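You operate a simulated robot arm through the tools that you are given. There is no shell and no other tool. Be economical: measure what you need, move in short steps, check, and stop when the job is done.

You are at the controls of a simulated two-armed robot. One attempt, no reset.

## Task
Hold the small orange bin on the top of the plain folding table steady with one hand, lift the worn grey roller out of it with the other and set it down on the top of the plain folding table. Set down upright: worn grey roller.

It is judged by the outcome, as a careful person would: the job done as asked, and still so three seconds after it is handed in. It fails if anything else is knocked over, pushed out of place, dropped, spilled or broken.

## Robot
Two 7-joint arms with two-finger parallel grippers on one trunk, on a base that drives. Base frame: it is fixed to the floor where the robot stands at the start and does not move with it; the origin is under the middle of the robot, x ahead of it, y to its left, z up. Units: m, rad, N and s.
The left shoulder is at the start at [0.07, 0.188, 1.165], the right one opposite. With the tool pointing down near the work surface each hand reaches from about 0.24 to 0.78 m from the robot's upright axis, wherever it stands, measured 20 degrees to its own side. Places, roughly: top of the plain folding table [1, -0.3, 0.8]. Payload 3.91 kg a hand.
Tool frame (each hand has its own): the origin (TCP) lies between the finger pads and is the grasp point; the fingertips stand 0.03 m ahead of it; z points along the fingers, y is the line along which they close. Largest opening 0.11 m; finger width 0.02, thickness 0.01; the body of the gripper, 0.048 by 0.112 m, starts 0.055 m behind the TCP.
Orientation is that of the tool frame in the base frame, as a unit quaternion [x, y, z, w]. With the fingers straight down and closing along the base's y, the tool's x points along the base's -x, its y along +y and its z along -z.

## Interface
- The arms move only by the tool apply_moves. It takes "left_targets", "right_targets" or both (then of equal length, played together; a hand with none holds still); each is a list of rows, each a list of 3 entries, a list of its own where there are three numbers: the opening, from 0 (shut) to 1 (fully open), then the shift along the tool's x, y, z in m, then the turn, a rotation vector about the tool's x, y, z in rad. In form: [[fingers, [tx, ty, tz], [wx, wy, wz]], ...]. A call has 1 to 10 rows; each row is the pose to reach, as a shift and turn from the pose commanded when the call began, along the tool's axes at that moment. Each row takes 0.2 s and may step no farther than 0.05 m and 0.15 rad from the row before; otherwise, or with a gripper value out of range, the whole call is refused. Where a pose cannot be reached the arm comes as near as it can. A force on the tool above 40 N (or 10 N above the force at the start of the call, whichever is more), or a blocked arm, ends the call early, and 0.2 s more pass. Each finger travels about 0.072 m/s and halts on what it meets, pressing with about 37 N; the grip force reading is that of the motor and also rises with nothing between the fingers. The clock runs only during rows and for 0.2 s after the last one: add rows that repeat a pose to give the fingers time. The reply holds the time, the measured pose of the TCP, the force on the tool along the base axes, the opening and the grip force, in the units named above and with some noise, with the torque about the TCP (base axes, N m) and any sound that the robot's microphone picked up.
- Cameras (640 x 400 px; columns grow to the right, rows downward): "scene" is now at [0.1114, -0.0345, 1.3666]; the picture's right is [-0.45, -0.89, -0.00], its down [-0.79, 0.40, -0.47] and it looks along [0.42, -0.21, -0.88] (base axes); focal length 214 px, centre (320, 200). "left" rides on the left gripper at [0.072, -0.017, -0.103] in its tool frame; the picture's right is [0.23, 0.97, 0.00], its down [-0.76, 0.18, -0.62] and it looks along [-0.61, 0.14, 0.78] (tool axes); focal length 222 px, centre (320, 200). "right" rides on the right gripper at [0.072, 0.017, -0.103] in its tool frame; the picture's right is [-0.23, 0.97, 0.00], its down [-0.76, -0.18, -0.62] and it looks along [-0.61, -0.14, 0.78] (tool axes); focal length 222 px, centre (320, 200). There is no depth. A picture from a camera that has moved, and an enlarged one, comes with that camera's place and axes in the base frame and with its lens. The place of the scene camera against the robot may be out by one fixed shift of up to 0.018 m in any direction.
- grab_frame(camera): a new picture of that camera. It takes no simulated time.
- raise_lower(by): slides the trunk up (or, below 0, down) by that many m; the arms and the scene camera ride with it, the base frame stays. It gives what a move gives, with no picture.
- steer(legs): drives the robot by 1 to 6 legs, each [ahead, turn to the left] in m and rad, along the robot's own axes; the way and the turn of a leg run together, so that a leg with both is an arc; at most 1.5 m and 3.142 rad a leg. The arms and the cameras ride along, it lands a little off, and it stops where it bumps. It gives what a move gives.
- pan_tilt(pan, tilt): turns the head with the scene camera to pan (to the left, within 1.501 rad either way) and tilt (down, from -0.506 to 1.204), counted from straight ahead of the robot. It gives what a move gives.
- zoom(camera, box): a new picture of the part [left, top, right, bottom] of that camera's present view, enlarged. It takes no simulated time.
- hand_in(): hands the job in; it is judged then, once.

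Work in short steps. Places have to be worked out from the pictures, the camera data and where the tool is seen: move nearer, look again, correct. Check each grasp and each placing, and mend what went wrong. You have 120 turns and 88 pictures in all, those below and enlarged ones among them. Open the grippers and draw the arms clear of the work before you hand the job in, unless the task says otherwise; then end with one line.

The tools are called as a command line: name --argument value ..., lists and objects as JSON in quotes. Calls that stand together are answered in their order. apply_moves: Moves the arms, as the interface text tells. Its arguments: {"type":"object","properties":{"left_targets":{"type":"array","items":{"type":"array"}},"right_targets":{"type":"array","items":{"type":"array"}}},"required":[]} The other tools are called the same way: raise_lower (by) slides the trunk up or down; steer (legs) drives the base; pan_tilt (pan, tilt) turns the head that bears the scene camera; grab_frame (camera) takes a picture; zoom (camera, box) takes an enlarged picture of a part of a camera's view; hand_in () hands the job in.

At the start:

```text
t: 0.0
left_position: [0.613, 0.0794, 1.0699]
left_tool_rot: [0.0, 1.0, 0.0, 0.0]
left_wrist_force: [-0.7, 0.0, 0.7]
left_ft_torque: [0.03, -0.07, 0.02]
left_finger_gap: 0.1099
left_gripper_force: 0.2
right_position: [0.4425, -0.4515, 1.0901]
right_tool_rot: [0.0, 1.0, 0.0, -0.001]
right_wrist_force: [0.2, -0.4, -0.2]
right_ft_torque: [-0.02, -0.03, -0.03]
right_finger_gap: 0.1099
right_gripper_force: 0.0
trunk travel left (down, up): [-0.675, 0.265]
robot x, y, heading: [0.0007, -0.0014, 0.0]
head pan, tilt: [-0.469, 1.084]
```

scene: 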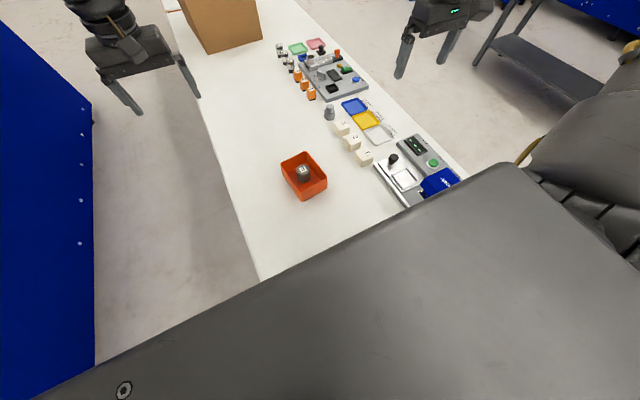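
right: 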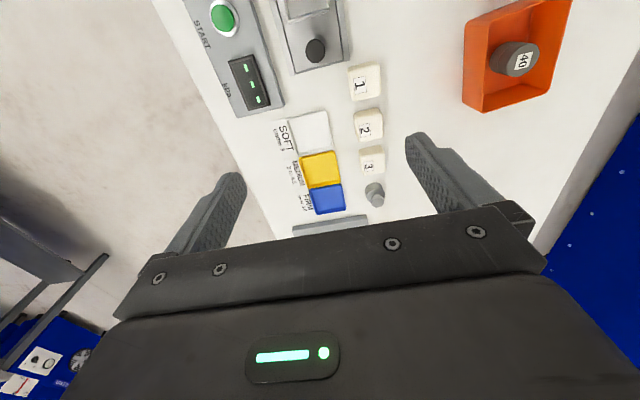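
left: 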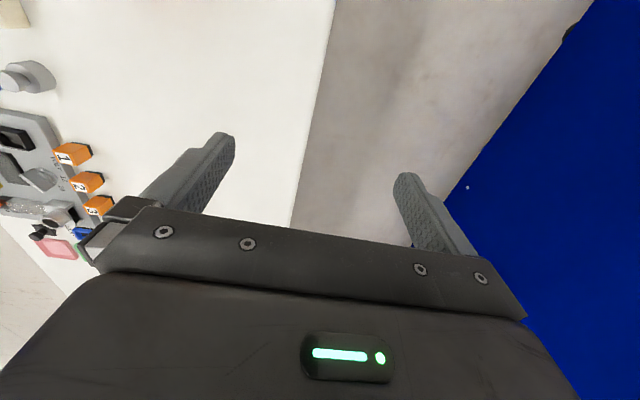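

Looking closer at the bin and roller before I move.

zoom --camera "scene" --box '[250, 130, 362, 200]'

zoom --camera "right" --box '[420, 0, 612, 120]'

```text
5.71 times, centred on (306, 165) of scene
camera zoom: at [0.1114, -0.0345, 1.3666], right [-0.45, -0.89, 0.0], down [-0.79, 0.4, -0.47], along [0.42, -0.21, -0.88], focal length 1226 px, centre (400, 400)
```

zoom: 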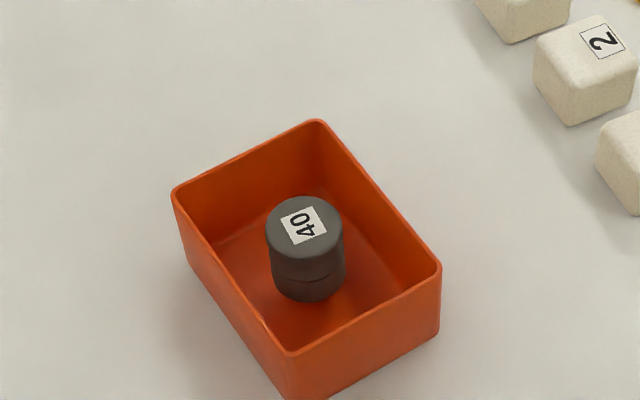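

```text
3.33 times, centred on (516, 60) of right
camera zoom: at [0.3706, -0.4347, 1.1934], right [0.23, 0.97, 0.0], down [0.76, -0.18, 0.62], along [0.61, -0.14, -0.78], focal length 740 px, centre (-333, 667)
```

zoom: 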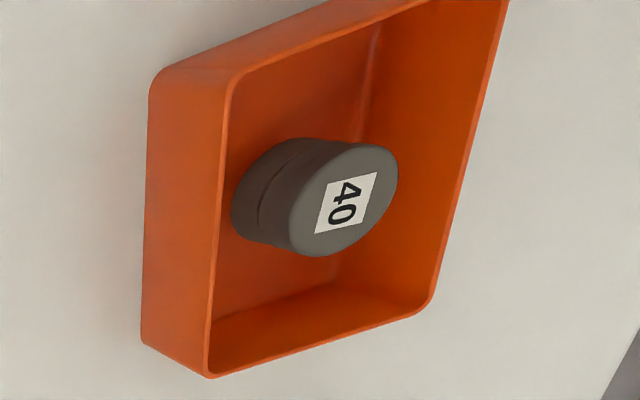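

Rough estimate: bin centred near (0.50,-0.17), its long side about 8° off base x. The roller stands upright inside, about 0.045 m across. I move the right hand over it for a better look.

apply_moves --right_targets '[[1, [0.007, 0.046, 0.015], [0, 0, 0]], [1, [0.014, 0.092, 0.03], [0, 0, 0]], [1, [0.021, 0.138, 0.045], [0, 0, 0]], [1, [0.028, 0.184, 0.06], [0, 0, 0]], [1, [0.035, 0.23, 0.075], [0, 0, 0]], [1, [0.04, 0.275, 0.09], [0, 0, 0]], [1, [0.04, 0.28, 0.09], [0, 0, 0]]]'

grab_frame --camera "right"

grab_frame --camera "scene"

```text
t: 1.6
left_position: [0.6111, 0.0799, 1.0698]
left_tool_rot: [0.0, 1.0, -0.001, 0.0]
left_wrist_force: [-0.6, -0.8, 0.4]
left_ft_torque: [0.0, -0.03, 0.0]
left_finger_gap: 0.1101
left_gripper_force: 0.1
right_position: [0.4672, -0.226, 1.0148]
right_tool_rot: [0.001, 1.0, 0.0, 0.0]
right_wrist_force: [1.0, -0.1, -0.7]
right_ft_torque: [0.03, 0.0, 0.01]
right_finger_gap: 0.1101
right_gripper_force: 0.1
right hand out of reach, approached as far as the arm can: row 4, 5, 6, 7
trunk travel left (down, up): [-0.675, 0.265]
robot x, y, heading: [0.0008, 0.0018, 0.0]
head pan, tilt: [-0.469, 1.084]
```

```text
82 pictures are left
camera right: at [0.3941, -0.2081, 1.1164], right [0.23, 0.97, 0.0], down [0.76, -0.18, 0.62], along [0.61, -0.14, -0.78], focal length 222 px, centre (320, 200)
```

right: 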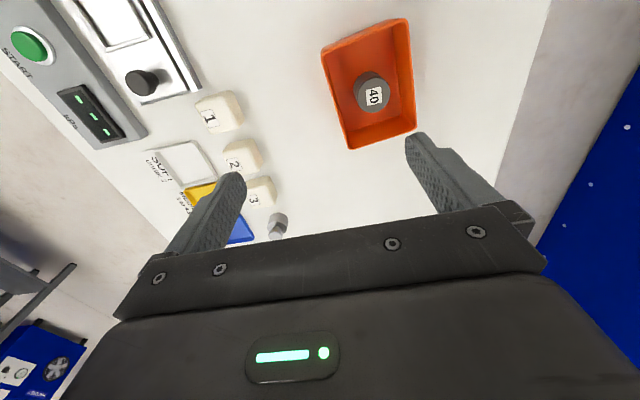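

```text
81 pictures are left
camera scene: at [0.1105, -0.034, 1.3668], right [-0.45, -0.89, 0.0], down [-0.79, 0.4, -0.47], along [0.42, -0.21, -0.88], focal length 214 px, centre (320, 200)
```

scene: 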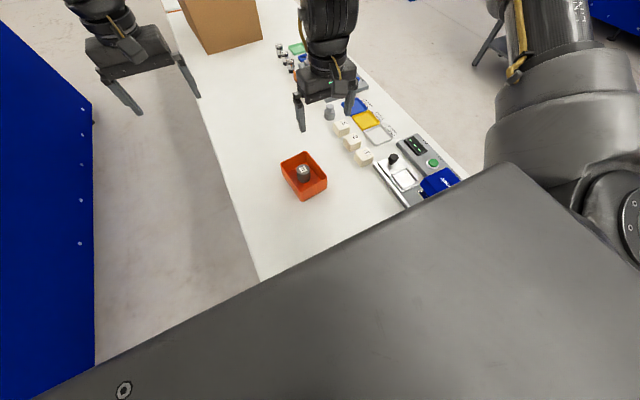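

The right arm hit a reach limit here (it is high, close to the shoulder). I zoom in on this view to measure the bin.

zoom --camera "right" --box '[264, 10, 472, 140]'

```text
3.08 times, centred on (368, 75) of right
camera zoom: at [0.3941, -0.2081, 1.1164], right [0.23, 0.97, 0.0], down [0.76, -0.18, 0.62], along [0.61, -0.14, -0.78], focal length 684 px, centre (172, 585)
```

zoom: 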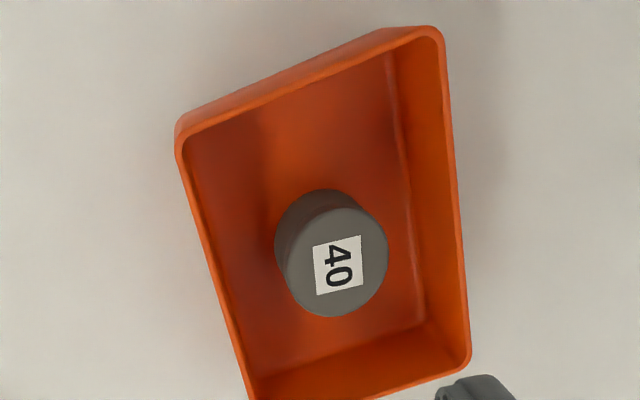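

Triangulated: rim z≈0.808, bin centre (0.481,-0.157), yaw about 6°, far wall from (0.547,-0.198) to (0.537,-0.103). Roller axis (0.479,-0.159), top about 0.818.

Plan: the left hand pinches the far wall near its left corner, leaning left. The right hand then grips the roller, closing along the bin's long axis. First I move the right hand aside and yaw both hands.

apply_moves --left_targets '[[1, [0, 0, 0], [0, 0, 0.1466]], [1, [0, 0, 0], [0, 0, 0.2932]], [1, [0, 0, 0], [0, 0, 0.4398]], [1, [0, 0, 0], [0, 0, 0.5864]], [1, [0, 0, 0], [0, 0, 0.733]], [1, [0, 0, 0], [0, 0, 0.8796]], [1, [0, 0, 0], [0, 0, 1.0262]], [1, [0, 0, 0], [0, 0, 1.1728]], [1, [0, 0, 0], [0, 0, 1.3194]], [1, [0, 0, 0], [0, 0, 1.466]]]' --right_targets '[[1, [0, -0.04, 0], [0, 0, -0.14]], [1, [0, -0.08, 0], [0, 0, -0.28]], [1, [0, -0.12, 0], [0, 0, -0.42]], [1, [0, -0.16, 0], [0, 0, -0.56]], [1, [0, -0.16, 0], [0, 0, -0.7]], [1, [0, -0.16, 0], [0, 0, -0.84]], [1, [0, -0.16, 0], [0, 0, -0.98]], [1, [0, -0.16, 0], [0, 0, -1.12]], [1, [0, -0.16, 0], [0, 0, -1.26]], [1, [0, -0.16, 0], [0, 0, -1.4]]]'

```text
t: 3.8
left_position: [0.6121, 0.0798, 1.0689]
left_tool_rot: [0.669, 0.743, 0.0, 0.0]
left_wrist_force: [0.5, 1.2, -0.7]
left_ft_torque: [-0.01, 0.03, 0.03]
left_finger_gap: 0.1102
left_gripper_force: 0.1
right_position: [0.4648, -0.3841, 1.014]
right_tool_rot: [-0.645, 0.764, 0.0, 0.001]
right_wrist_force: [-0.3, -0.9, 0.7]
right_ft_torque: [-0.03, -0.02, -0.03]
right_finger_gap: 0.11
right_gripper_force: 0.0
trunk travel left (down, up): [-0.675, 0.265]
robot x, y, heading: [-0.0015, 0.0047, -0.007]
head pan, tilt: [-0.469, 1.084]
```

Both yawed as intended. Next the left hand goes to hover over the left end of the far wall, leaning 37° left with a part opening, while the right hand finishes its yaw.

apply_moves --left_targets '[[0.36, [-0.024, -0.0118, 0.021], [0, -0.08, 0]], [0.36, [-0.048, -0.0236, 0.042], [0, -0.16, 0]], [0.36, [-0.072, -0.0354, 0.063], [0, -0.24, 0]], [0.36, [-0.096, -0.0472, 0.084], [0, -0.33, 0]], [0.36, [-0.12, -0.059, 0.105], [0, -0.42, 0]], [0.36, [-0.144, -0.0709, 0.126], [0, -0.5, 0]], [0.36, [-0.168, -0.0827, 0.147], [0, -0.58, 0]], [0.36, [-0.191, -0.0945, 0.169], [0, -0.65, 0]], [0.36, [-0.191, -0.0945, 0.169], [0, -0.65, 0]]]' --right_targets '[[1, [0, 0, 0], [0, 0, -0.1]], [1, [0, 0, 0], [0, 0, -0.2]], [1, [0, 0, 0], [0, 0, -0.276]], [1, [0, 0, 0], [0, 0, -0.276]], [1, [0, 0, 0], [0, 0, -0.276]], [1, [0, 0, 0], [0, 0, -0.276]], [1, [0, 0, 0], [0, 0, -0.276]], [1, [0, 0, 0], [0, 0, -0.276]], [1, [0, 0, 0], [0, 0, -0.276]]]'

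grab_frame --camera "left"

grab_frame --camera "right"

zoom --camera "scene" --box '[200, 60, 424, 200]'

```text
t: 5.8
left_position: [0.5369, -0.1205, 0.8997]
left_tool_rot: [0.634, 0.704, -0.214, 0.237]
left_wrist_force: [-0.2, -0.2, -0.4]
left_ft_torque: [-0.02, -0.01, 0.02]
left_finger_gap: 0.0395
left_gripper_force: 0.2
right_position: [0.466, -0.3844, 1.0132]
right_tool_rot: [0.743, -0.669, 0.0, 0.0]
right_wrist_force: [-0.1, 0.7, 0.6]
right_ft_torque: [0.01, 0.02, -0.02]
right_finger_gap: 0.1101
right_gripper_force: 0.1
trunk travel left (down, up): [-0.675, 0.265]
robot x, y, heading: [0.0033, -0.001, -0.001]
head pan, tilt: [-0.469, 1.084]
```

```text
79 pictures are left
camera left: at [0.509, -0.0025, 0.9377], right [0.95, 0.28, -0.14], down [0.2, -0.21, 0.96], along [0.24, -0.94, -0.25], focal length 222 px, centre (320, 200)
```

left: 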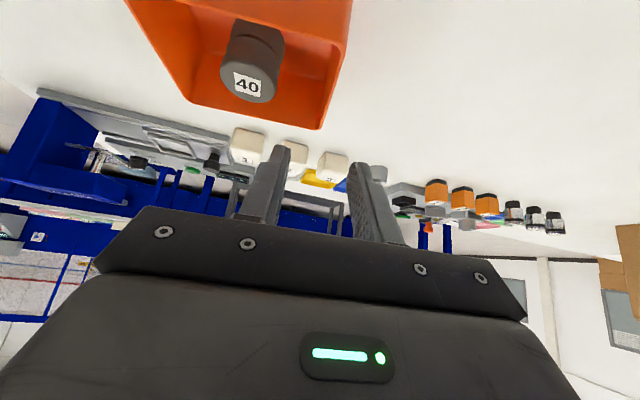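

```text
78 pictures are left
camera right: at [0.4565, -0.4562, 1.1157], right [-0.99, 0.12, 0.0], down [0.1, 0.78, 0.62], along [0.08, 0.62, -0.78], focal length 222 px, centre (320, 200)
```

right: 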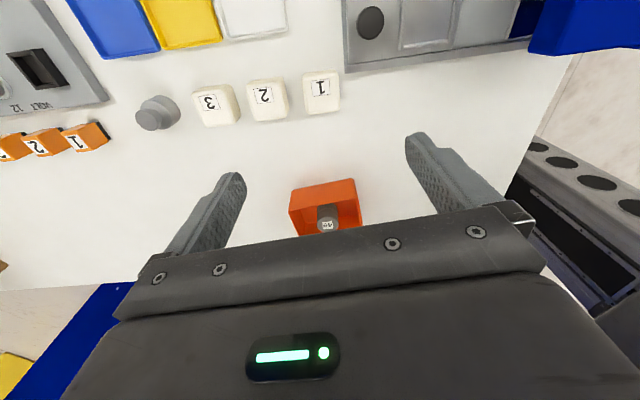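

```text
2.86 times, centred on (312, 130) of scene
camera zoom: at [0.1112, -0.0341, 1.3667], right [-0.45, -0.89, 0.0], down [-0.79, 0.4, -0.47], along [0.42, -0.21, -0.88], focal length 613 px, centre (343, 400)
```

zoom: 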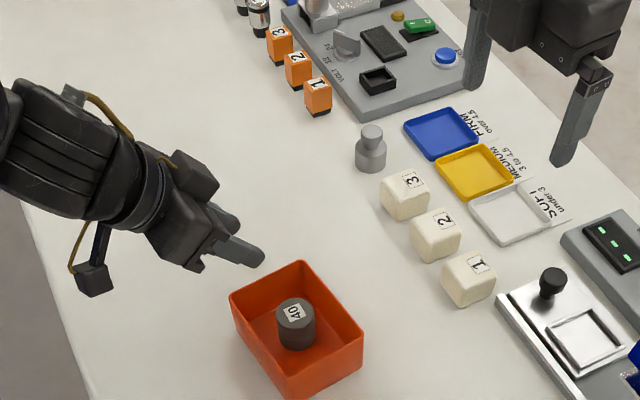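

The left hand hovers where intended. I zoom on its view to check how the far wall sits relative to the fingers before descending.

zoom --camera "left" --box '[160, 0, 416, 160]'

```text
2.50 times, centred on (288, 80) of left
camera zoom: at [0.509, -0.0025, 0.9377], right [0.95, 0.28, -0.14], down [0.2, -0.21, 0.96], along [0.24, -0.94, -0.25], focal length 555 px, centre (400, 500)
```

zoom: 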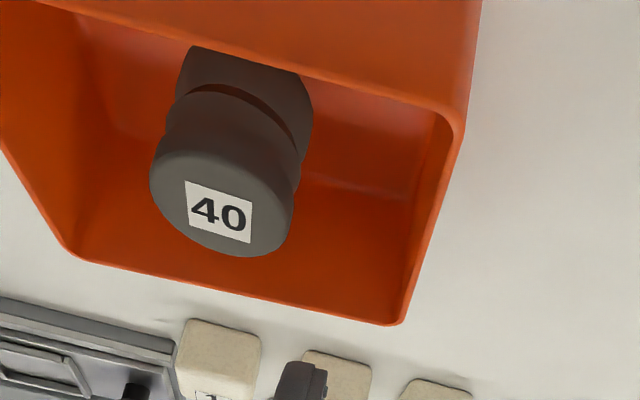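

The far-left corner is about (0.538,-0.108), so I shift slightly. I lower until the fingertips are just above the rim, then check.

apply_moves --left_targets '[[0.36, [0.0144, 0.0005, 0.0236], [0, 0, 0]], [0.36, [0.0288, 0.001, 0.0472], [0, 0, 0]], [0.36, [0.0288, 0.001, 0.0472], [0, 0, 0]]]'

zoom --camera "scene" --box '[250, 120, 378, 200]'

grab_frame --camera "left"

zoom --camera "right" --box '[240, 140, 432, 260]'

```text
t: 6.6
left_position: [0.5404, -0.1271, 0.8468]
left_tool_rot: [0.634, 0.704, -0.214, 0.237]
left_wrist_force: [-0.4, 0.1, 0.7]
left_ft_torque: [0.02, -0.01, 0.01]
left_finger_gap: 0.0397
left_gripper_force: 0.0
right_position: [0.4655, -0.3831, 1.0134]
right_tool_rot: [0.743, -0.669, 0.001, 0.0]
right_wrist_force: [-0.4, 0.0, -0.7]
right_ft_torque: [-0.03, -0.02, 0.0]
right_finger_gap: 0.1101
right_gripper_force: 0.0
trunk travel left (down, up): [-0.675, 0.265]
robot x, y, heading: [-0.0006, -0.0006, -0.0]
head pan, tilt: [-0.469, 1.084]
```

```text
5.00 times, centred on (314, 160) of scene
camera zoom: at [0.1112, -0.0344, 1.3667], right [-0.45, -0.89, 0.0], down [-0.79, 0.4, -0.47], along [0.42, -0.21, -0.88], focal length 1072 px, centre (350, 400)
```

zoom: 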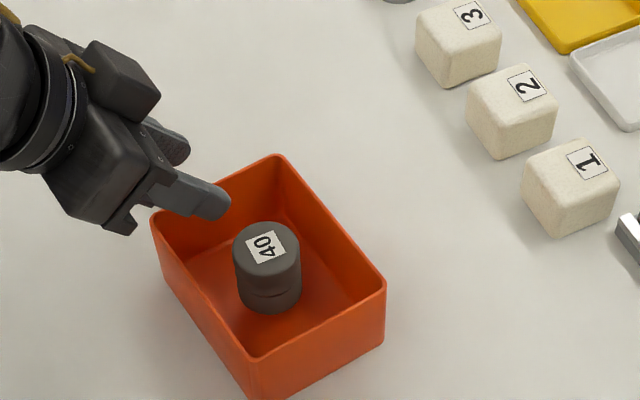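

```text
74 pictures are left
camera left: at [0.5118, -0.0088, 0.8834], right [0.95, 0.28, -0.14], down [0.2, -0.21, 0.96], along [0.24, -0.94, -0.26], focal length 222 px, centre (320, 200)
```

left: 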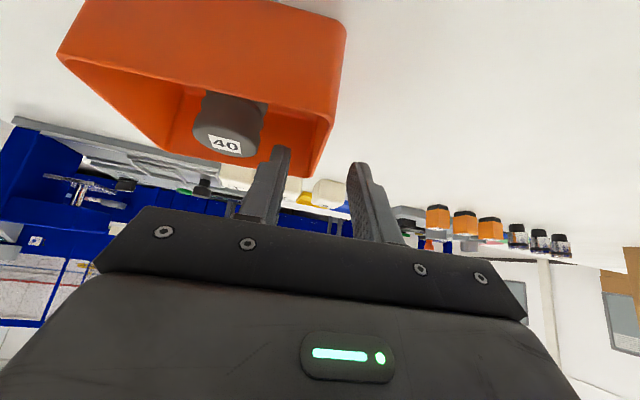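

```text
3.33 times, centred on (336, 200) of right
camera zoom: at [0.4565, -0.4565, 1.1156], right [-0.99, 0.12, 0.0], down [0.1, 0.78, 0.62], along [0.08, 0.62, -0.78], focal length 740 px, centre (267, 200)
```

zoom: 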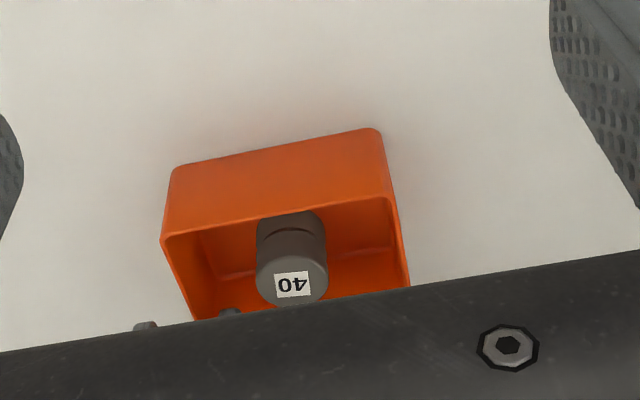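

Seen from the right camera, the tips straddle the far wall. I descend 3 cm so the wall comes between the fingers.

apply_moves --left_targets '[[0.36, [0.0097, 0, 0.0128], [0, 0, 0]], [0.36, [0.0194, 0, 0.0255], [0, 0, 0]], [0.36, [0.0194, 0, 0.0255], [0, 0, 0]]]'

zoom --camera "scene" --box '[250, 120, 378, 200]'

zoom --camera "left" --box '[180, 60, 436, 220]'

```text
t: 7.4
left_position: [0.5405, -0.1267, 0.8139]
left_tool_rot: [0.634, 0.705, -0.213, 0.237]
left_wrist_force: [-0.8, 0.5, -0.9]
left_ft_torque: [0.02, -0.01, 0.04]
left_finger_gap: 0.0398
left_gripper_force: 0.0
right_position: [0.4659, -0.3836, 1.0141]
right_tool_rot: [0.743, -0.669, 0.0, 0.0]
right_wrist_force: [0.6, -0.3, 0.2]
right_ft_torque: [0.0, -0.02, -0.01]
right_finger_gap: 0.1101
right_gripper_force: 0.1
trunk travel left (down, up): [-0.675, 0.265]
robot x, y, heading: [0.0018, 0.0009, 0.003]
head pan, tilt: [-0.469, 1.084]
```

```text
5.00 times, centred on (314, 160) of scene
camera zoom: at [0.1113, -0.0344, 1.3667], right [-0.45, -0.89, 0.0], down [-0.79, 0.4, -0.47], along [0.42, -0.21, -0.88], focal length 1072 px, centre (350, 400)
```

zoom: 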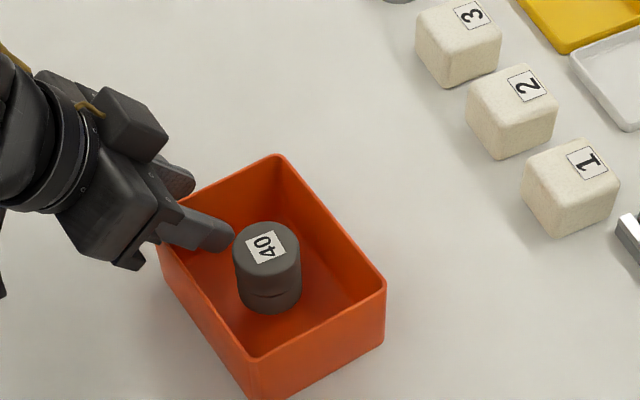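

```text
2.50 times, centred on (308, 140) of left
camera zoom: at [0.5117, -0.0077, 0.8505], right [0.95, 0.28, -0.14], down [0.2, -0.21, 0.96], along [0.24, -0.94, -0.26], focal length 555 px, centre (350, 350)
```

zoom: 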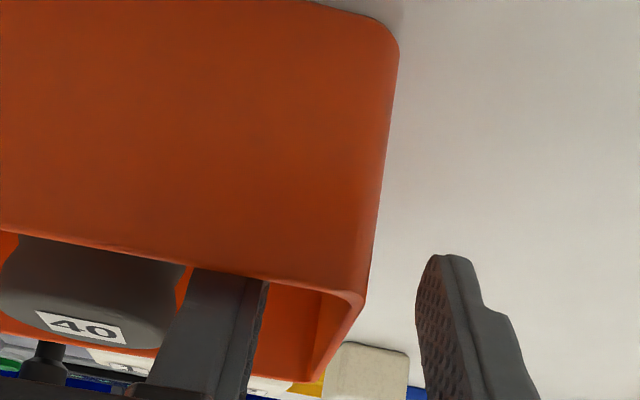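

The far wall sits centred between the left fingers. Closing the left grip on it.

apply_moves --left_targets '[[0.2, [0, 0, 0], [0, 0, 0]], [0.1, [0, 0, 0], [0, 0, 0]], [0, [0, 0, 0], [0, 0, 0]], [0, [0, 0, 0], [0, 0, 0]], [0, [0, 0, 0], [0, 0, 0]]]'

zoom --camera "scene" --box '[250, 120, 378, 200]'

```text
t: 8.6
left_position: [0.5421, -0.1261, 0.8129]
left_tool_rot: [0.634, 0.705, -0.213, 0.236]
left_wrist_force: [-0.9, 0.0, 0.1]
left_ft_torque: [-0.08, 0.06, -0.06]
left_finger_gap: 0.0023
left_gripper_force: 36.9
right_position: [0.4658, -0.3836, 1.013]
right_tool_rot: [0.743, -0.669, 0.0, 0.0]
right_wrist_force: [-0.4, 0.7, -0.1]
right_ft_torque: [0.01, -0.02, 0.0]
right_finger_gap: 0.1102
right_gripper_force: 0.0
trunk travel left (down, up): [-0.675, 0.265]
robot x, y, heading: [-0.0006, 0.002, 0.002]
head pan, tilt: [-0.469, 1.084]
```

```text
5.00 times, centred on (314, 160) of scene
camera zoom: at [0.1114, -0.0344, 1.3667], right [-0.45, -0.89, 0.0], down [-0.79, 0.4, -0.47], along [0.42, -0.21, -0.88], focal length 1072 px, centre (350, 400)
```

zoom: 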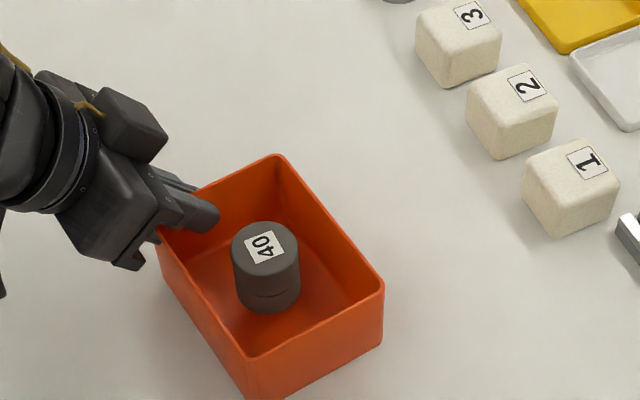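

Bin held: 2.3 mm wall, 37 N, and it has not shifted. Now the right hand moves above the roller, part open.

apply_moves --right_targets '[[0.6, [-0.037, -0.006, 0.014], [0, 0, 0]], [0.6, [-0.074, -0.012, 0.028], [0, 0, 0]], [0.6, [-0.111, -0.018, 0.042], [0, 0, 0]], [0.6, [-0.148, -0.024, 0.056], [0, 0, 0]], [0.6, [-0.185, -0.03, 0.07], [0, 0, 0]], [0.6, [-0.221, -0.0363, 0.083], [0, 0, 0]], [0.6, [-0.221, -0.0363, 0.083], [0, 0, 0]]]'

grab_frame --camera "right"

grab_frame --camera "scene"

```text
t: 10.2
left_position: [0.5406, -0.1267, 0.8128]
left_tool_rot: [0.634, 0.704, -0.214, 0.237]
left_wrist_force: [-0.6, 1.0, 0.9]
left_ft_torque: [-0.13, 0.05, 0.02]
left_finger_gap: 0.0024
left_gripper_force: 36.9
right_position: [0.4603, -0.2309, 0.9558]
right_tool_rot: [0.743, -0.669, -0.001, 0.0]
right_wrist_force: [-1.1, 0.0, -0.4]
right_ft_torque: [0.0, -0.01, -0.02]
right_finger_gap: 0.066
right_gripper_force: 0.1
right hand out of reach, approached as far as the arm can: row 5, 6, 7
trunk travel left (down, up): [-0.675, 0.265]
robot x, y, heading: [0.0005, -0.0005, -0.002]
head pan, tilt: [-0.469, 1.084]
```

```text
69 pictures are left
camera right: at [0.4513, -0.3033, 1.0577], right [-0.99, 0.12, 0.0], down [0.1, 0.77, 0.62], along [0.08, 0.62, -0.78], focal length 222 px, centre (320, 200)
```

right: 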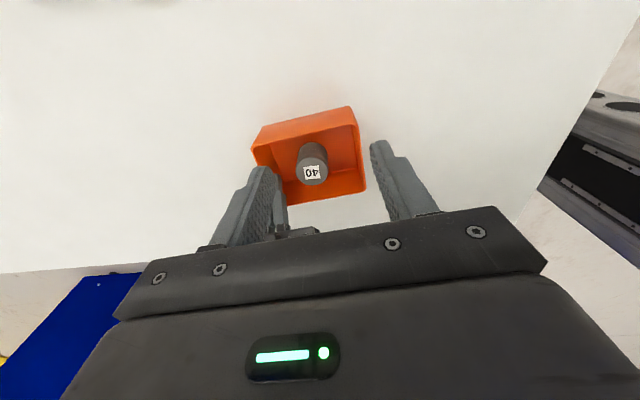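

```text
68 pictures are left
camera scene: at [0.1113, -0.0344, 1.3666], right [-0.45, -0.89, 0.0], down [-0.79, 0.4, -0.47], along [0.42, -0.21, -0.88], focal length 214 px, centre (320, 200)
```

scene: 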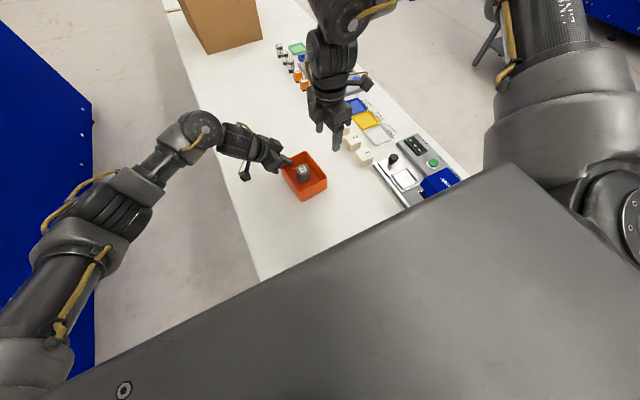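

The right arm stopped at about y=-0.23, which looks like a joint limit from folding at height. I try going lower and a bit farther out, then inward.

apply_moves --right_targets '[[0.6, [0.002, -0.02, 0.028], [0, 0, 0]], [0.6, [0.0042, -0.0398, 0.056], [0, 0, 0]], [0.6, [-0.02, -0.036, 0.056], [0, 0, 0]], [0.6, [-0.044, -0.031, 0.056], [0, 0, 0]], [0.6, [-0.0686, -0.0263, 0.056], [0, 0, 0]], [0.6, [-0.0686, -0.0263, 0.056], [0, 0, 0]]]'

```text
t: 11.6
left_position: [0.54, -0.1262, 0.8138]
left_tool_rot: [0.635, 0.704, -0.213, 0.236]
left_wrist_force: [0.4, 0.4, 0.8]
left_ft_torque: [-0.05, 0.08, -0.03]
left_finger_gap: 0.0021
left_gripper_force: 36.8
right_position: [0.4601, -0.2387, 0.9334]
right_tool_rot: [0.743, -0.669, -0.001, 0.0]
right_wrist_force: [-0.5, -0.3, -0.1]
right_ft_torque: [0.01, 0.0, 0.0]
right_finger_gap: 0.0662
right_gripper_force: 0.1
right hand out of reach, approached as far as the arm can: row 1, 2, 3, 4, 5, 6
trunk travel left (down, up): [-0.675, 0.265]
robot x, y, heading: [-0.0019, -0.002, 0.001]
head pan, tilt: [-0.469, 1.084]
```

Testing a different path: back out, go lower and farther in x, then come in.

apply_moves --right_targets '[[0.6, [0.045, -0.01, 0], [0, 0, 0]], [0.6, [0.085, -0.03, 0], [0, 0, 0]], [0.6, [0.085, -0.05, 0.03], [0, 0, 0]], [0.6, [0.06, -0.055, 0.035], [0, 0, 0]], [0.6, [0.03, -0.05, 0.035], [0, 0, 0]], [0.6, [0, -0.045, 0.035], [0, 0, 0]], [0.6, [-0.03, -0.035, 0.035], [0, 0, 0]], [0.6, [-0.055, -0.03, 0.035], [0, 0, 0]], [0.6, [-0.075, -0.026, 0.035], [0, 0, 0]], [0.6, [-0.075, -0.026, 0.035], [0, 0, 0]]]'

```text
t: 13.8
left_position: [0.5406, -0.1259, 0.8133]
left_tool_rot: [0.634, 0.705, -0.213, 0.237]
left_wrist_force: [-0.7, 0.0, 0.4]
left_ft_torque: [-0.03, 0.06, 0.02]
left_finger_gap: 0.0024
left_gripper_force: 36.9
right_position: [0.4505, -0.2362, 0.9298]
right_tool_rot: [0.743, -0.669, 0.0, -0.001]
right_wrist_force: [0.6, -0.4, -0.3]
right_ft_torque: [-0.03, 0.01, -0.02]
right_finger_gap: 0.0661
right_gripper_force: 0.0
right hand out of reach, approached as far as the arm can: row 5, 6, 7, 8, 9, 10
trunk travel left (down, up): [-0.675, 0.265]
robot x, y, heading: [0.0025, -0.0017, -0.001]
head pan, tilt: [-0.469, 1.084]
```

A vertical right hand can't reach that far across, but the left did by leaning. So I lean the right hand 26° to the right about its closing axis (pads stay vertical to the roller) and come in.

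apply_moves --right_targets '[[0.55, [0.04, 0, 0], [0, -0.1, 0]], [0.55, [0.07, 0, 0], [0, -0.22, 0]], [0.55, [0.07, -0.01, 0], [0, -0.34, 0]], [0.55, [0.05, -0.02, 0], [0, -0.45, 0]], [0.55, [0.02, -0.03, 0.01], [0, -0.45, 0]], [0.55, [-0.02, -0.0344, 0.02], [0, -0.45, 0]], [0.55, [-0.05, -0.0344, 0.03], [0, -0.45, 0]], [0.55, [-0.0738, -0.0344, 0.03], [0, -0.45, 0]], [0.55, [-0.0738, -0.0344, 0.03], [0, -0.45, 0]]]'

grab_frame --camera "right"

zoom --camera "scene" --box '[230, 95, 390, 195]'

```text
t: 15.8
left_position: [0.5392, -0.1272, 0.8138]
left_tool_rot: [0.634, 0.704, -0.214, 0.237]
left_wrist_force: [-0.3, 0.1, 0.8]
left_ft_torque: [-0.03, 0.07, -0.01]
left_finger_gap: 0.0025
left_gripper_force: 36.9
right_position: [0.4799, -0.1677, 0.9036]
right_tool_rot: [0.724, -0.652, -0.166, -0.149]
right_wrist_force: [1.0, -0.4, 0.7]
right_ft_torque: [-0.02, 0.02, 0.0]
right_finger_gap: 0.0605
right_gripper_force: 0.1
right hand out of reach, approached as far as the arm can: row 8, 9
trunk travel left (down, up): [-0.675, 0.265]
robot x, y, heading: [-0.0006, -0.0042, -0.002]
head pan, tilt: [-0.469, 1.084]
```

```text
67 pictures are left
camera right: at [0.475, -0.2777, 0.9649], right [-0.99, 0.1, 0.1], down [0.13, 0.43, 0.89], along [0.05, 0.9, -0.44], focal length 222 px, centre (320, 200)
```

right: 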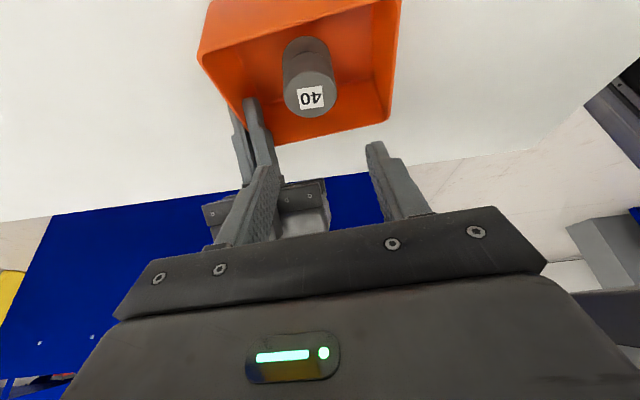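

```text
4.00 times, centred on (310, 145) of scene
camera zoom: at [0.1115, -0.0343, 1.3666], right [-0.45, -0.89, 0.0], down [-0.79, 0.4, -0.47], along [0.42, -0.21, -0.88], focal length 858 px, centre (360, 420)
```

zoom: 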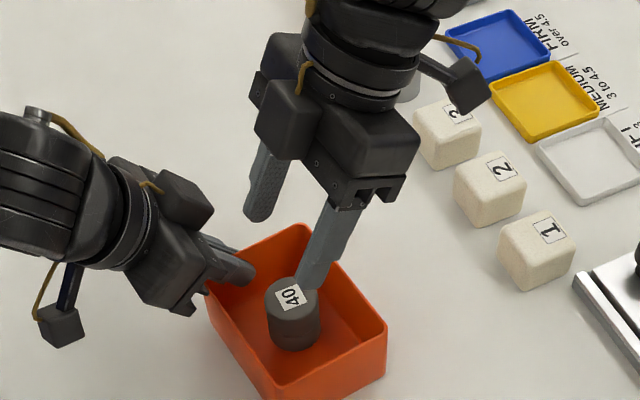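

The hand is now 8 mm from the target, and this view puts the roller at (0.480,-0.158). I lean a touch more and lower toward z=0.85.

apply_moves --right_targets '[[0.55, [0.004, 0.0003, 0.013], [0, -0.06, 0]], [0.55, [0.008, 0.0006, 0.026], [0, -0.13, 0]], [0.55, [0.012, 0.001, 0.039], [0, -0.13, 0]], [0.55, [0.0159, 0.0012, 0.0518], [0, -0.13, 0]], [0.55, [0.0159, 0.0012, 0.0518], [0, -0.13, 0]]]'

grab_frame --camera "right"

zoom --camera "scene" --box '[250, 120, 378, 200]'

zoom --camera "left" --box '[180, 40, 436, 200]'

```text
t: 17.0
left_position: [0.5409, -0.1242, 0.8127]
left_tool_rot: [0.635, 0.704, -0.214, 0.237]
left_wrist_force: [0.5, -0.1, -0.4]
left_ft_torque: [0.02, 0.07, 0.01]
left_finger_gap: 0.0024
left_gripper_force: 37.1
right_position: [0.4673, -0.1776, 0.875]
right_tool_rot: [0.712, -0.641, -0.212, -0.191]
right_wrist_force: [-0.3, 0.1, -0.1]
right_ft_torque: [-0.02, -0.04, 0.03]
right_finger_gap: 0.0603
right_gripper_force: 0.0
right hand out of reach, approached as far as the arm can: row 1, 2, 3, 4, 5
trunk travel left (down, up): [-0.675, 0.265]
robot x, y, heading: [-0.0016, -0.0008, -0.001]
head pan, tilt: [-0.469, 1.084]
```

```text
65 pictures are left
camera right: at [0.4632, -0.2958, 0.9198], right [-0.99, 0.09, 0.12], down [0.15, 0.31, 0.94], along [0.04, 0.95, -0.32], focal length 222 px, centre (320, 200)
```

right: 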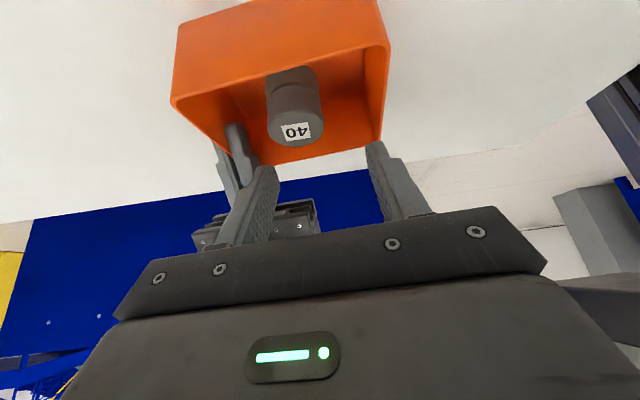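

```text
5.00 times, centred on (314, 160) of scene
camera zoom: at [0.1115, -0.0343, 1.3666], right [-0.45, -0.89, 0.0], down [-0.79, 0.4, -0.47], along [0.42, -0.21, -0.88], focal length 1072 px, centre (350, 400)
```

zoom: 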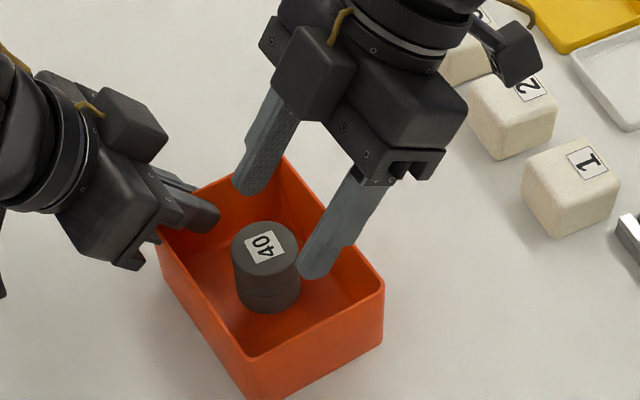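

```text
2.50 times, centred on (308, 120) of left
camera zoom: at [0.5117, -0.0075, 0.8504], right [0.95, 0.28, -0.14], down [0.2, -0.21, 0.96], along [0.24, -0.94, -0.26], focal length 555 px, centre (350, 400)
```

zoom: 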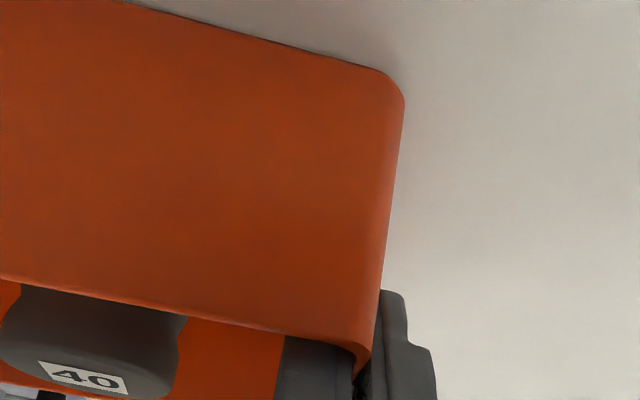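

The limit now looks like wrist yaw. The roller is round, so I don't need exact bin alignment. I turn the right hand's yaw back by 16° at this position and retry the target.

apply_moves --right_targets '[[0.55, [0, 0, -0.01], [0.076, 0, 0.117]], [0.55, [0, 0, -0.01], [0.153, 0, 0.234]], [0.55, [0, 0, -0.01], [0.153, 0, 0.234]]]'

```text
t: 17.8
left_position: [0.5398, -0.125, 0.8119]
left_tool_rot: [0.634, 0.705, -0.213, 0.237]
left_wrist_force: [-0.6, 0.5, -0.2]
left_ft_torque: [-0.04, 0.12, 0.01]
left_finger_gap: 0.0022
left_gripper_force: 36.9
right_position: [0.4685, -0.1833, 0.8821]
right_tool_rot: [-0.616, 0.735, 0.183, 0.219]
right_wrist_force: [-0.3, 0.3, -0.2]
right_ft_torque: [0.01, 0.0, 0.03]
right_finger_gap: 0.0607
right_gripper_force: 0.1
trunk travel left (down, up): [-0.675, 0.265]
robot x, y, heading: [-0.0009, -0.0014, -0.0]
head pan, tilt: [-0.469, 1.084]
```

Reachable now. Retry moving to above the roller at (0.479,-0.160,0.85).

apply_moves --right_targets '[[0.55, [-0.0016, -0.0031, 0.02], [0, 0, 0]], [0.55, [-0.0032, -0.0062, 0.0404], [0, 0, 0]], [0.55, [-0.0032, -0.0062, 0.0404], [0, 0, 0]]]'

```text
t: 18.6
left_position: [0.5398, -0.1258, 0.8147]
left_tool_rot: [0.634, 0.704, -0.214, 0.238]
left_wrist_force: [-0.7, -0.5, 0.4]
left_ft_torque: [0.03, 0.03, 0.02]
left_finger_gap: 0.0022
left_gripper_force: 37.2
right_position: [0.4729, -0.1734, 0.8686]
right_tool_rot: [-0.616, 0.735, 0.183, 0.219]
right_wrist_force: [-0.3, -0.1, -0.1]
right_ft_torque: [0.03, 0.04, 0.01]
right_finger_gap: 0.0606
right_gripper_force: 0.1
right hand out of reach, approached as far as the arm can: row 2, 3
trunk travel left (down, up): [-0.675, 0.265]
robot x, y, heading: [-0.005, -0.0009, -0.0]
head pan, tilt: [-0.469, 1.084]
```

Better, so yaw is indeed the limit. I turn another 25°: a diagonal grip still fits in the bin and keeps the far finger away from the left hand. I'll check where it lands.

apply_moves --right_targets '[[0.55, [0, 0, -0.015], [0.08, 0, 0.123]], [0.55, [0, 0, -0.015], [0.16, 0, 0.245]], [0.55, [0, 0, -0.015], [0.241, 0, 0.368]], [0.55, [0, 0, -0.015], [0.241, 0, 0.368]]]'

```text
t: 19.6
left_position: [0.5403, -0.126, 0.8129]
left_tool_rot: [0.634, 0.705, -0.213, 0.237]
left_wrist_force: [-0.6, 0.4, 0.7]
left_ft_torque: [-0.06, 0.04, 0.01]
left_finger_gap: 0.002
left_gripper_force: 36.5
right_position: [0.4709, -0.1817, 0.8811]
right_tool_rot: [-0.44, 0.851, 0.132, 0.254]
right_wrist_force: [-0.4, -0.5, 1.4]
right_ft_torque: [0.02, 0.0, 0.0]
right_finger_gap: 0.0606
right_gripper_force: 0.1
trunk travel left (down, up): [-0.675, 0.265]
robot x, y, heading: [0.0011, -0.0005, 0.002]
head pan, tilt: [-0.469, 1.084]
```

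apply_moves --right_targets '[[0.55, [-0.0008, 0.003, 0.019], [0, 0, 0]], [0.55, [-0.0017, 0.006, 0.0381], [0, 0, 0]], [0.55, [-0.0017, 0.006, 0.0381], [0, 0, 0]]]'

grab_frame --camera "right"

zoom --camera "scene" --box '[250, 120, 378, 200]'

```text
t: 20.4
left_position: [0.5408, -0.1253, 0.8134]
left_tool_rot: [0.633, 0.705, -0.213, 0.237]
left_wrist_force: [0.3, 0.2, -0.4]
left_ft_torque: [-0.01, 0.1, 0.02]
left_finger_gap: 0.0023
left_gripper_force: 37.1
right_position: [0.4734, -0.1767, 0.8717]
right_tool_rot: [-0.441, 0.851, 0.132, 0.254]
right_wrist_force: [0.1, 0.9, -0.6]
right_ft_torque: [0.02, -0.01, 0.0]
right_finger_gap: 0.0608
right_gripper_force: 0.0
right hand out of reach, approached as far as the arm can: row 1, 2, 3
trunk travel left (down, up): [-0.675, 0.265]
robot x, y, heading: [0.0028, 0.0, 0.003]
head pan, tilt: [-0.469, 1.084]
```

```text
62 pictures are left
camera right: at [0.3921, -0.2615, 0.9168], right [-0.69, 0.72, 0.12], down [0.32, 0.14, 0.94], along [0.66, 0.68, -0.32], focal length 222 px, centre (320, 200)
```

right: 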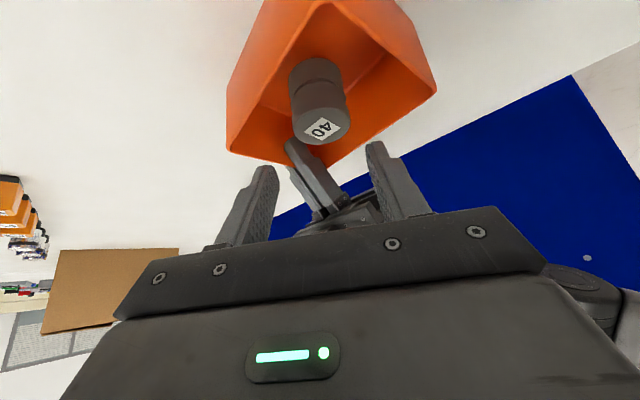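

```text
5.00 times, centred on (314, 160) of scene
camera zoom: at [0.1115, -0.0343, 1.3666], right [-0.45, -0.89, 0.0], down [-0.79, 0.4, -0.47], along [0.42, -0.21, -0.88], focal length 1072 px, centre (350, 400)
```

zoom: 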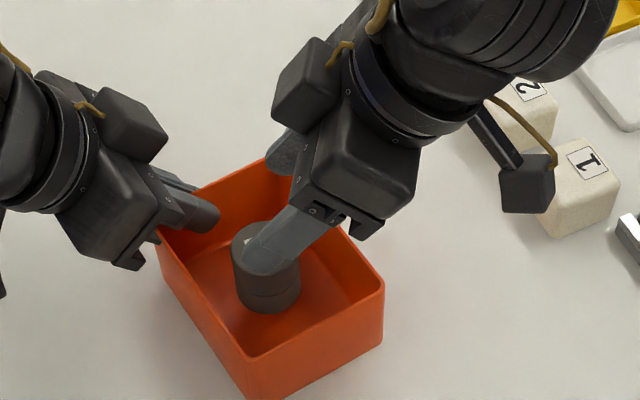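

Still limited, and the lean toward the robot may not help. I back out and straighten to vertical at a moderate yaw, which is what the reach spec covers, then probe again.

apply_moves --right_targets '[[0.55, [0.0, 0.0, -0.04], [0, 0, 0]], [0.55, [0.01, -0.015, -0.075], [0, 0.12, 0]], [0.55, [0.02, -0.03, -0.1026], [0, 0.25, 0]], [0.55, [0.0326, -0.0429, -0.1026], [0, 0.38, 0]], [0.55, [0.0326, -0.0429, -0.1026], [0, 0.5, 0]], [0.55, [0.0326, -0.0429, -0.1026], [0, 0.58, 0]], [0.55, [0.0326, -0.0429, -0.1026], [0, 0.58, 0]]]'

```text
t: 22.0
left_position: [0.5392, -0.1259, 0.813]
left_tool_rot: [0.635, 0.704, -0.213, 0.237]
left_wrist_force: [-0.3, 0.5, -0.1]
left_ft_torque: [-0.1, 0.08, 0.04]
left_finger_gap: 0.0022
left_gripper_force: 37.5
right_position: [0.4608, -0.2688, 0.9389]
right_tool_rot: [-0.46, 0.888, 0.0, -0.001]
right_wrist_force: [0.6, -0.4, 0.5]
right_ft_torque: [-0.03, 0.01, -0.03]
right_finger_gap: 0.0604
right_gripper_force: 0.0
trunk travel left (down, up): [-0.675, 0.265]
robot x, y, heading: [-0.0007, -0.0015, -0.001]
head pan, tilt: [-0.469, 1.084]
```

apply_moves --right_targets '[[0.55, [0, 0, 0], [0, 0, 0.12]], [0.55, [0, 0, 0], [0, 0, 0.24]], [0.55, [0, 0, 0], [0, 0, 0.35]], [0.55, [-0.025, 0.012, 0.01], [0, 0, 0.35]], [0.55, [-0.05, 0.024, 0.02], [0, 0, 0.35]], [0.55, [-0.075, 0.036, 0.03], [0, 0, 0.35]], [0.55, [-0.0993, 0.0483, 0.039], [0, 0, 0.35]], [0.55, [-0.0993, 0.0483, 0.039], [0, 0, 0.35]]]'

pan_tilt --pan -0.9 --tilt 0.7

grab_frame --camera "scene"

```text
t: 23.8
left_position: [0.5403, -0.1262, 0.8135]
left_tool_rot: [0.634, 0.704, -0.213, 0.237]
left_wrist_force: [-0.3, -0.7, 0.4]
left_ft_torque: [-0.05, 0.09, 0.03]
left_finger_gap: 0.0023
left_gripper_force: 37.2
right_position: [0.4579, -0.2388, 0.9325]
right_tool_rot: [-0.298, 0.955, 0.001, 0.001]
right_wrist_force: [0.2, 0.2, 0.9]
right_ft_torque: [-0.01, -0.01, 0.01]
right_finger_gap: 0.0607
right_gripper_force: 0.0
right hand out of reach, approached as far as the arm can: row 5, 6, 7, 8
trunk travel left (down, up): [-0.675, 0.265]
robot x, y, heading: [-0.0018, -0.0034, -0.001]
head pan, tilt: [-0.469, 1.084]
```

```text
t: 24.7
left_position: [0.5403, -0.1254, 0.8132]
left_tool_rot: [0.635, 0.704, -0.213, 0.236]
left_wrist_force: [-1.0, 0.1, 0.3]
left_ft_torque: [-0.07, 0.07, -0.03]
left_finger_gap: 0.0024
left_gripper_force: 36.9
right_position: [0.4579, -0.2383, 0.9331]
right_tool_rot: [-0.298, 0.955, 0.001, 0.0]
right_wrist_force: [0.1, 0.2, 0.8]
right_ft_torque: [-0.02, 0.02, -0.01]
right_finger_gap: 0.0603
right_gripper_force: 0.0
trunk travel left (down, up): [-0.675, 0.265]
robot x, y, heading: [-0.0032, -0.0047, -0.005]
head pan, tilt: [-0.901, 0.7]
```

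```text
60 pictures are left
camera scene: at [0.1069, -0.0718, 1.3955], right [-0.78, -0.62, 0.0], down [-0.4, 0.51, -0.76], along [0.48, -0.6, -0.64], focal length 214 px, centre (320, 200)
```

scene: 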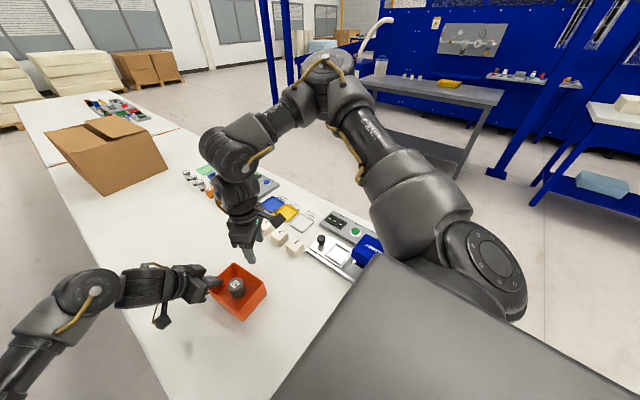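

Every stop sits on one boundary that depends on the wrist's bearing and height relative to the shoulder. With a low wrist the right arm can't swing inward. Lowering the trunk should fix that. I release the bin, lift both hands straight up and clear, then lower the trunk.

apply_moves --left_targets '[[0.18, [0, 0, 0], [0, 0, 0]], [0.36, [0, 0, 0], [0, 0, 0]], [0.36, [0, 0, 0], [0, 0, 0]], [0.36, [-0.018, 0, -0.024], [0, 0, 0]], [0.36, [-0.045, 0, -0.06], [0, 0, 0]], [0.36, [-0.07, 0, -0.092], [0, 0, 0]], [0.36, [-0.097, 0, -0.128], [0, 0, 0]], [0.36, [-0.121, 0, -0.16], [0, 0, 0]], [0.36, [-0.145, 0, -0.191], [0, 0, 0]], [0.36, [-0.16, 0, -0.21], [0, 0, 0]]]' --right_targets '[[0.55, [0.01, -0.015, -0.02], [0, 0, 0]], [0.55, [0.02, -0.03, -0.04], [0, 0, 0]], [0.55, [0.03, -0.045, -0.06], [0, 0, 0]], [0.55, [0.04, -0.06, -0.08], [0, 0, 0]], [0.55, [0.05, -0.075, -0.1], [0, 0, 0]], [0.55, [0.0568, -0.0823, -0.12], [0, 0, 0]], [0.55, [0.0568, -0.0823, -0.14], [0, 0, 0]], [0.55, [0.0568, -0.0823, -0.16], [0, 0, 0]], [0.55, [0.0568, -0.0823, -0.16], [0, 0, 0]], [0.55, [0.0568, -0.0823, -0.16], [0, 0, 0]]]'

grab_frame --camera "scene"

```text
t: 26.9
left_position: [0.5379, -0.1278, 1.0772]
left_tool_rot: [0.634, 0.704, -0.213, 0.237]
left_wrist_force: [0.1, 0.2, -0.4]
left_ft_torque: [-0.01, -0.01, 0.0]
left_finger_gap: 0.0397
left_gripper_force: 0.0
right_position: [0.4621, -0.3358, 1.094]
right_tool_rot: [-0.298, 0.955, 0.0, 0.001]
right_wrist_force: [0.3, 1.0, -0.6]
right_ft_torque: [0.02, 0.02, -0.02]
right_finger_gap: 0.0605
right_gripper_force: 0.2
trunk travel left (down, up): [-0.675, 0.265]
robot x, y, heading: [-0.0009, -0.0039, -0.001]
head pan, tilt: [-0.901, 0.7]
```

```text
59 pictures are left
camera scene: at [0.1063, -0.0719, 1.3956], right [-0.78, -0.62, 0.0], down [-0.4, 0.5, -0.77], along [0.48, -0.6, -0.64], focal length 214 px, centre (320, 200)
```

scene: 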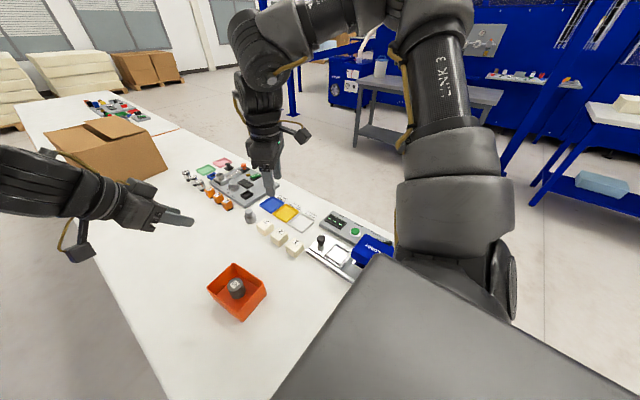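

The bin is undisturbed. Lowering the trunk by 0.13 m, with both hands well above the table.

raise_lower --by -0.13

grab_frame --camera "scene"

```text
t: 28.5
left_position: [0.5377, -0.1265, 0.9466]
left_tool_rot: [0.635, 0.704, -0.214, 0.237]
left_wrist_force: [-0.2, -0.5, -0.4]
left_ft_torque: [-0.01, -0.02, -0.03]
left_finger_gap: 0.0399
left_gripper_force: 0.1
right_position: [0.4614, -0.3366, 0.9631]
right_tool_rot: [-0.299, 0.954, 0.0, 0.0]
right_wrist_force: [-0.1, 0.4, -0.5]
right_ft_torque: [-0.01, 0.01, 0.01]
right_finger_gap: 0.0606
right_gripper_force: 0.1
trunk travel left (down, up): [-0.545, 0.395]
robot x, y, heading: [0.0007, 0.0062, -0.002]
head pan, tilt: [-0.901, 0.7]
```

```text
58 pictures are left
camera scene: at [0.1067, -0.0718, 1.2657], right [-0.78, -0.62, 0.0], down [-0.4, 0.5, -0.76], along [0.48, -0.6, -0.64], focal length 214 px, centre (320, 200)
```

scene: 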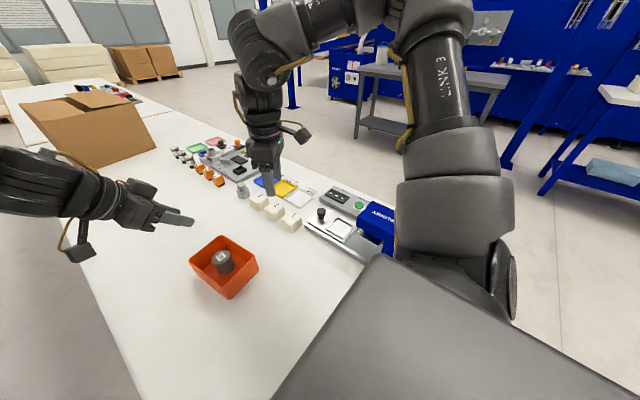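

Now I move the left hand aside and probe whether the vertical right hand can reach above the roller.

apply_moves --left_targets '[[0.36, [0.032, 0.004, -0.024], [0, 0, 0]], [0.36, [0.064, 0.008, -0.048], [0, 0, 0]], [0.36, [0.095, 0.0125, -0.072], [0, 0, 0]], [0.36, [0.095, 0.0125, -0.072], [0, 0, 0]], [0.36, [0.095, 0.0125, -0.072], [0, 0, 0]], [0.36, [0.095, 0.0125, -0.072], [0, 0, 0]], [0.36, [0.095, 0.0125, -0.072], [0, 0, 0]], [0.36, [0.095, 0.0125, -0.072], [0, 0, 0]]]' --right_targets '[[0.55, [0, 0, 0.015], [0, 0, 0]], [0.55, [0, 0, 0.03], [0, 0, 0]], [0.55, [-0.02, 0.0235, 0.045], [0, 0, 0]], [0.55, [-0.045, 0.053, 0.06], [0, 0, 0]], [0.55, [-0.07, 0.0825, 0.075], [0, 0, 0]], [0.55, [-0.095, 0.112, 0.083], [0, 0, 0]], [0.55, [-0.1153, 0.1355, 0.083], [0, 0, 0]], [0.55, [-0.1153, 0.1355, 0.083], [0, 0, 0]]]'

```text
t: 30.3
left_position: [0.5377, -0.009, 0.9461]
left_tool_rot: [0.634, 0.704, -0.214, 0.237]
left_wrist_force: [0.8, -0.6, -0.3]
left_ft_torque: [-0.02, 0.02, 0.0]
left_finger_gap: 0.0395
left_gripper_force: 0.0
right_position: [0.4602, -0.2192, 0.8831]
right_tool_rot: [-0.297, 0.955, 0.002, 0.001]
right_wrist_force: [0.0, 0.4, 0.4]
right_ft_torque: [0.0, 0.01, -0.03]
right_finger_gap: 0.0604
right_gripper_force: 0.1
right hand out of reach, approached as far as the arm can: row 6, 7, 8
trunk travel left (down, up): [-0.545, 0.395]
robot x, y, heading: [0.0011, -0.0023, 0.0]
head pan, tilt: [-0.901, 0.7]
```

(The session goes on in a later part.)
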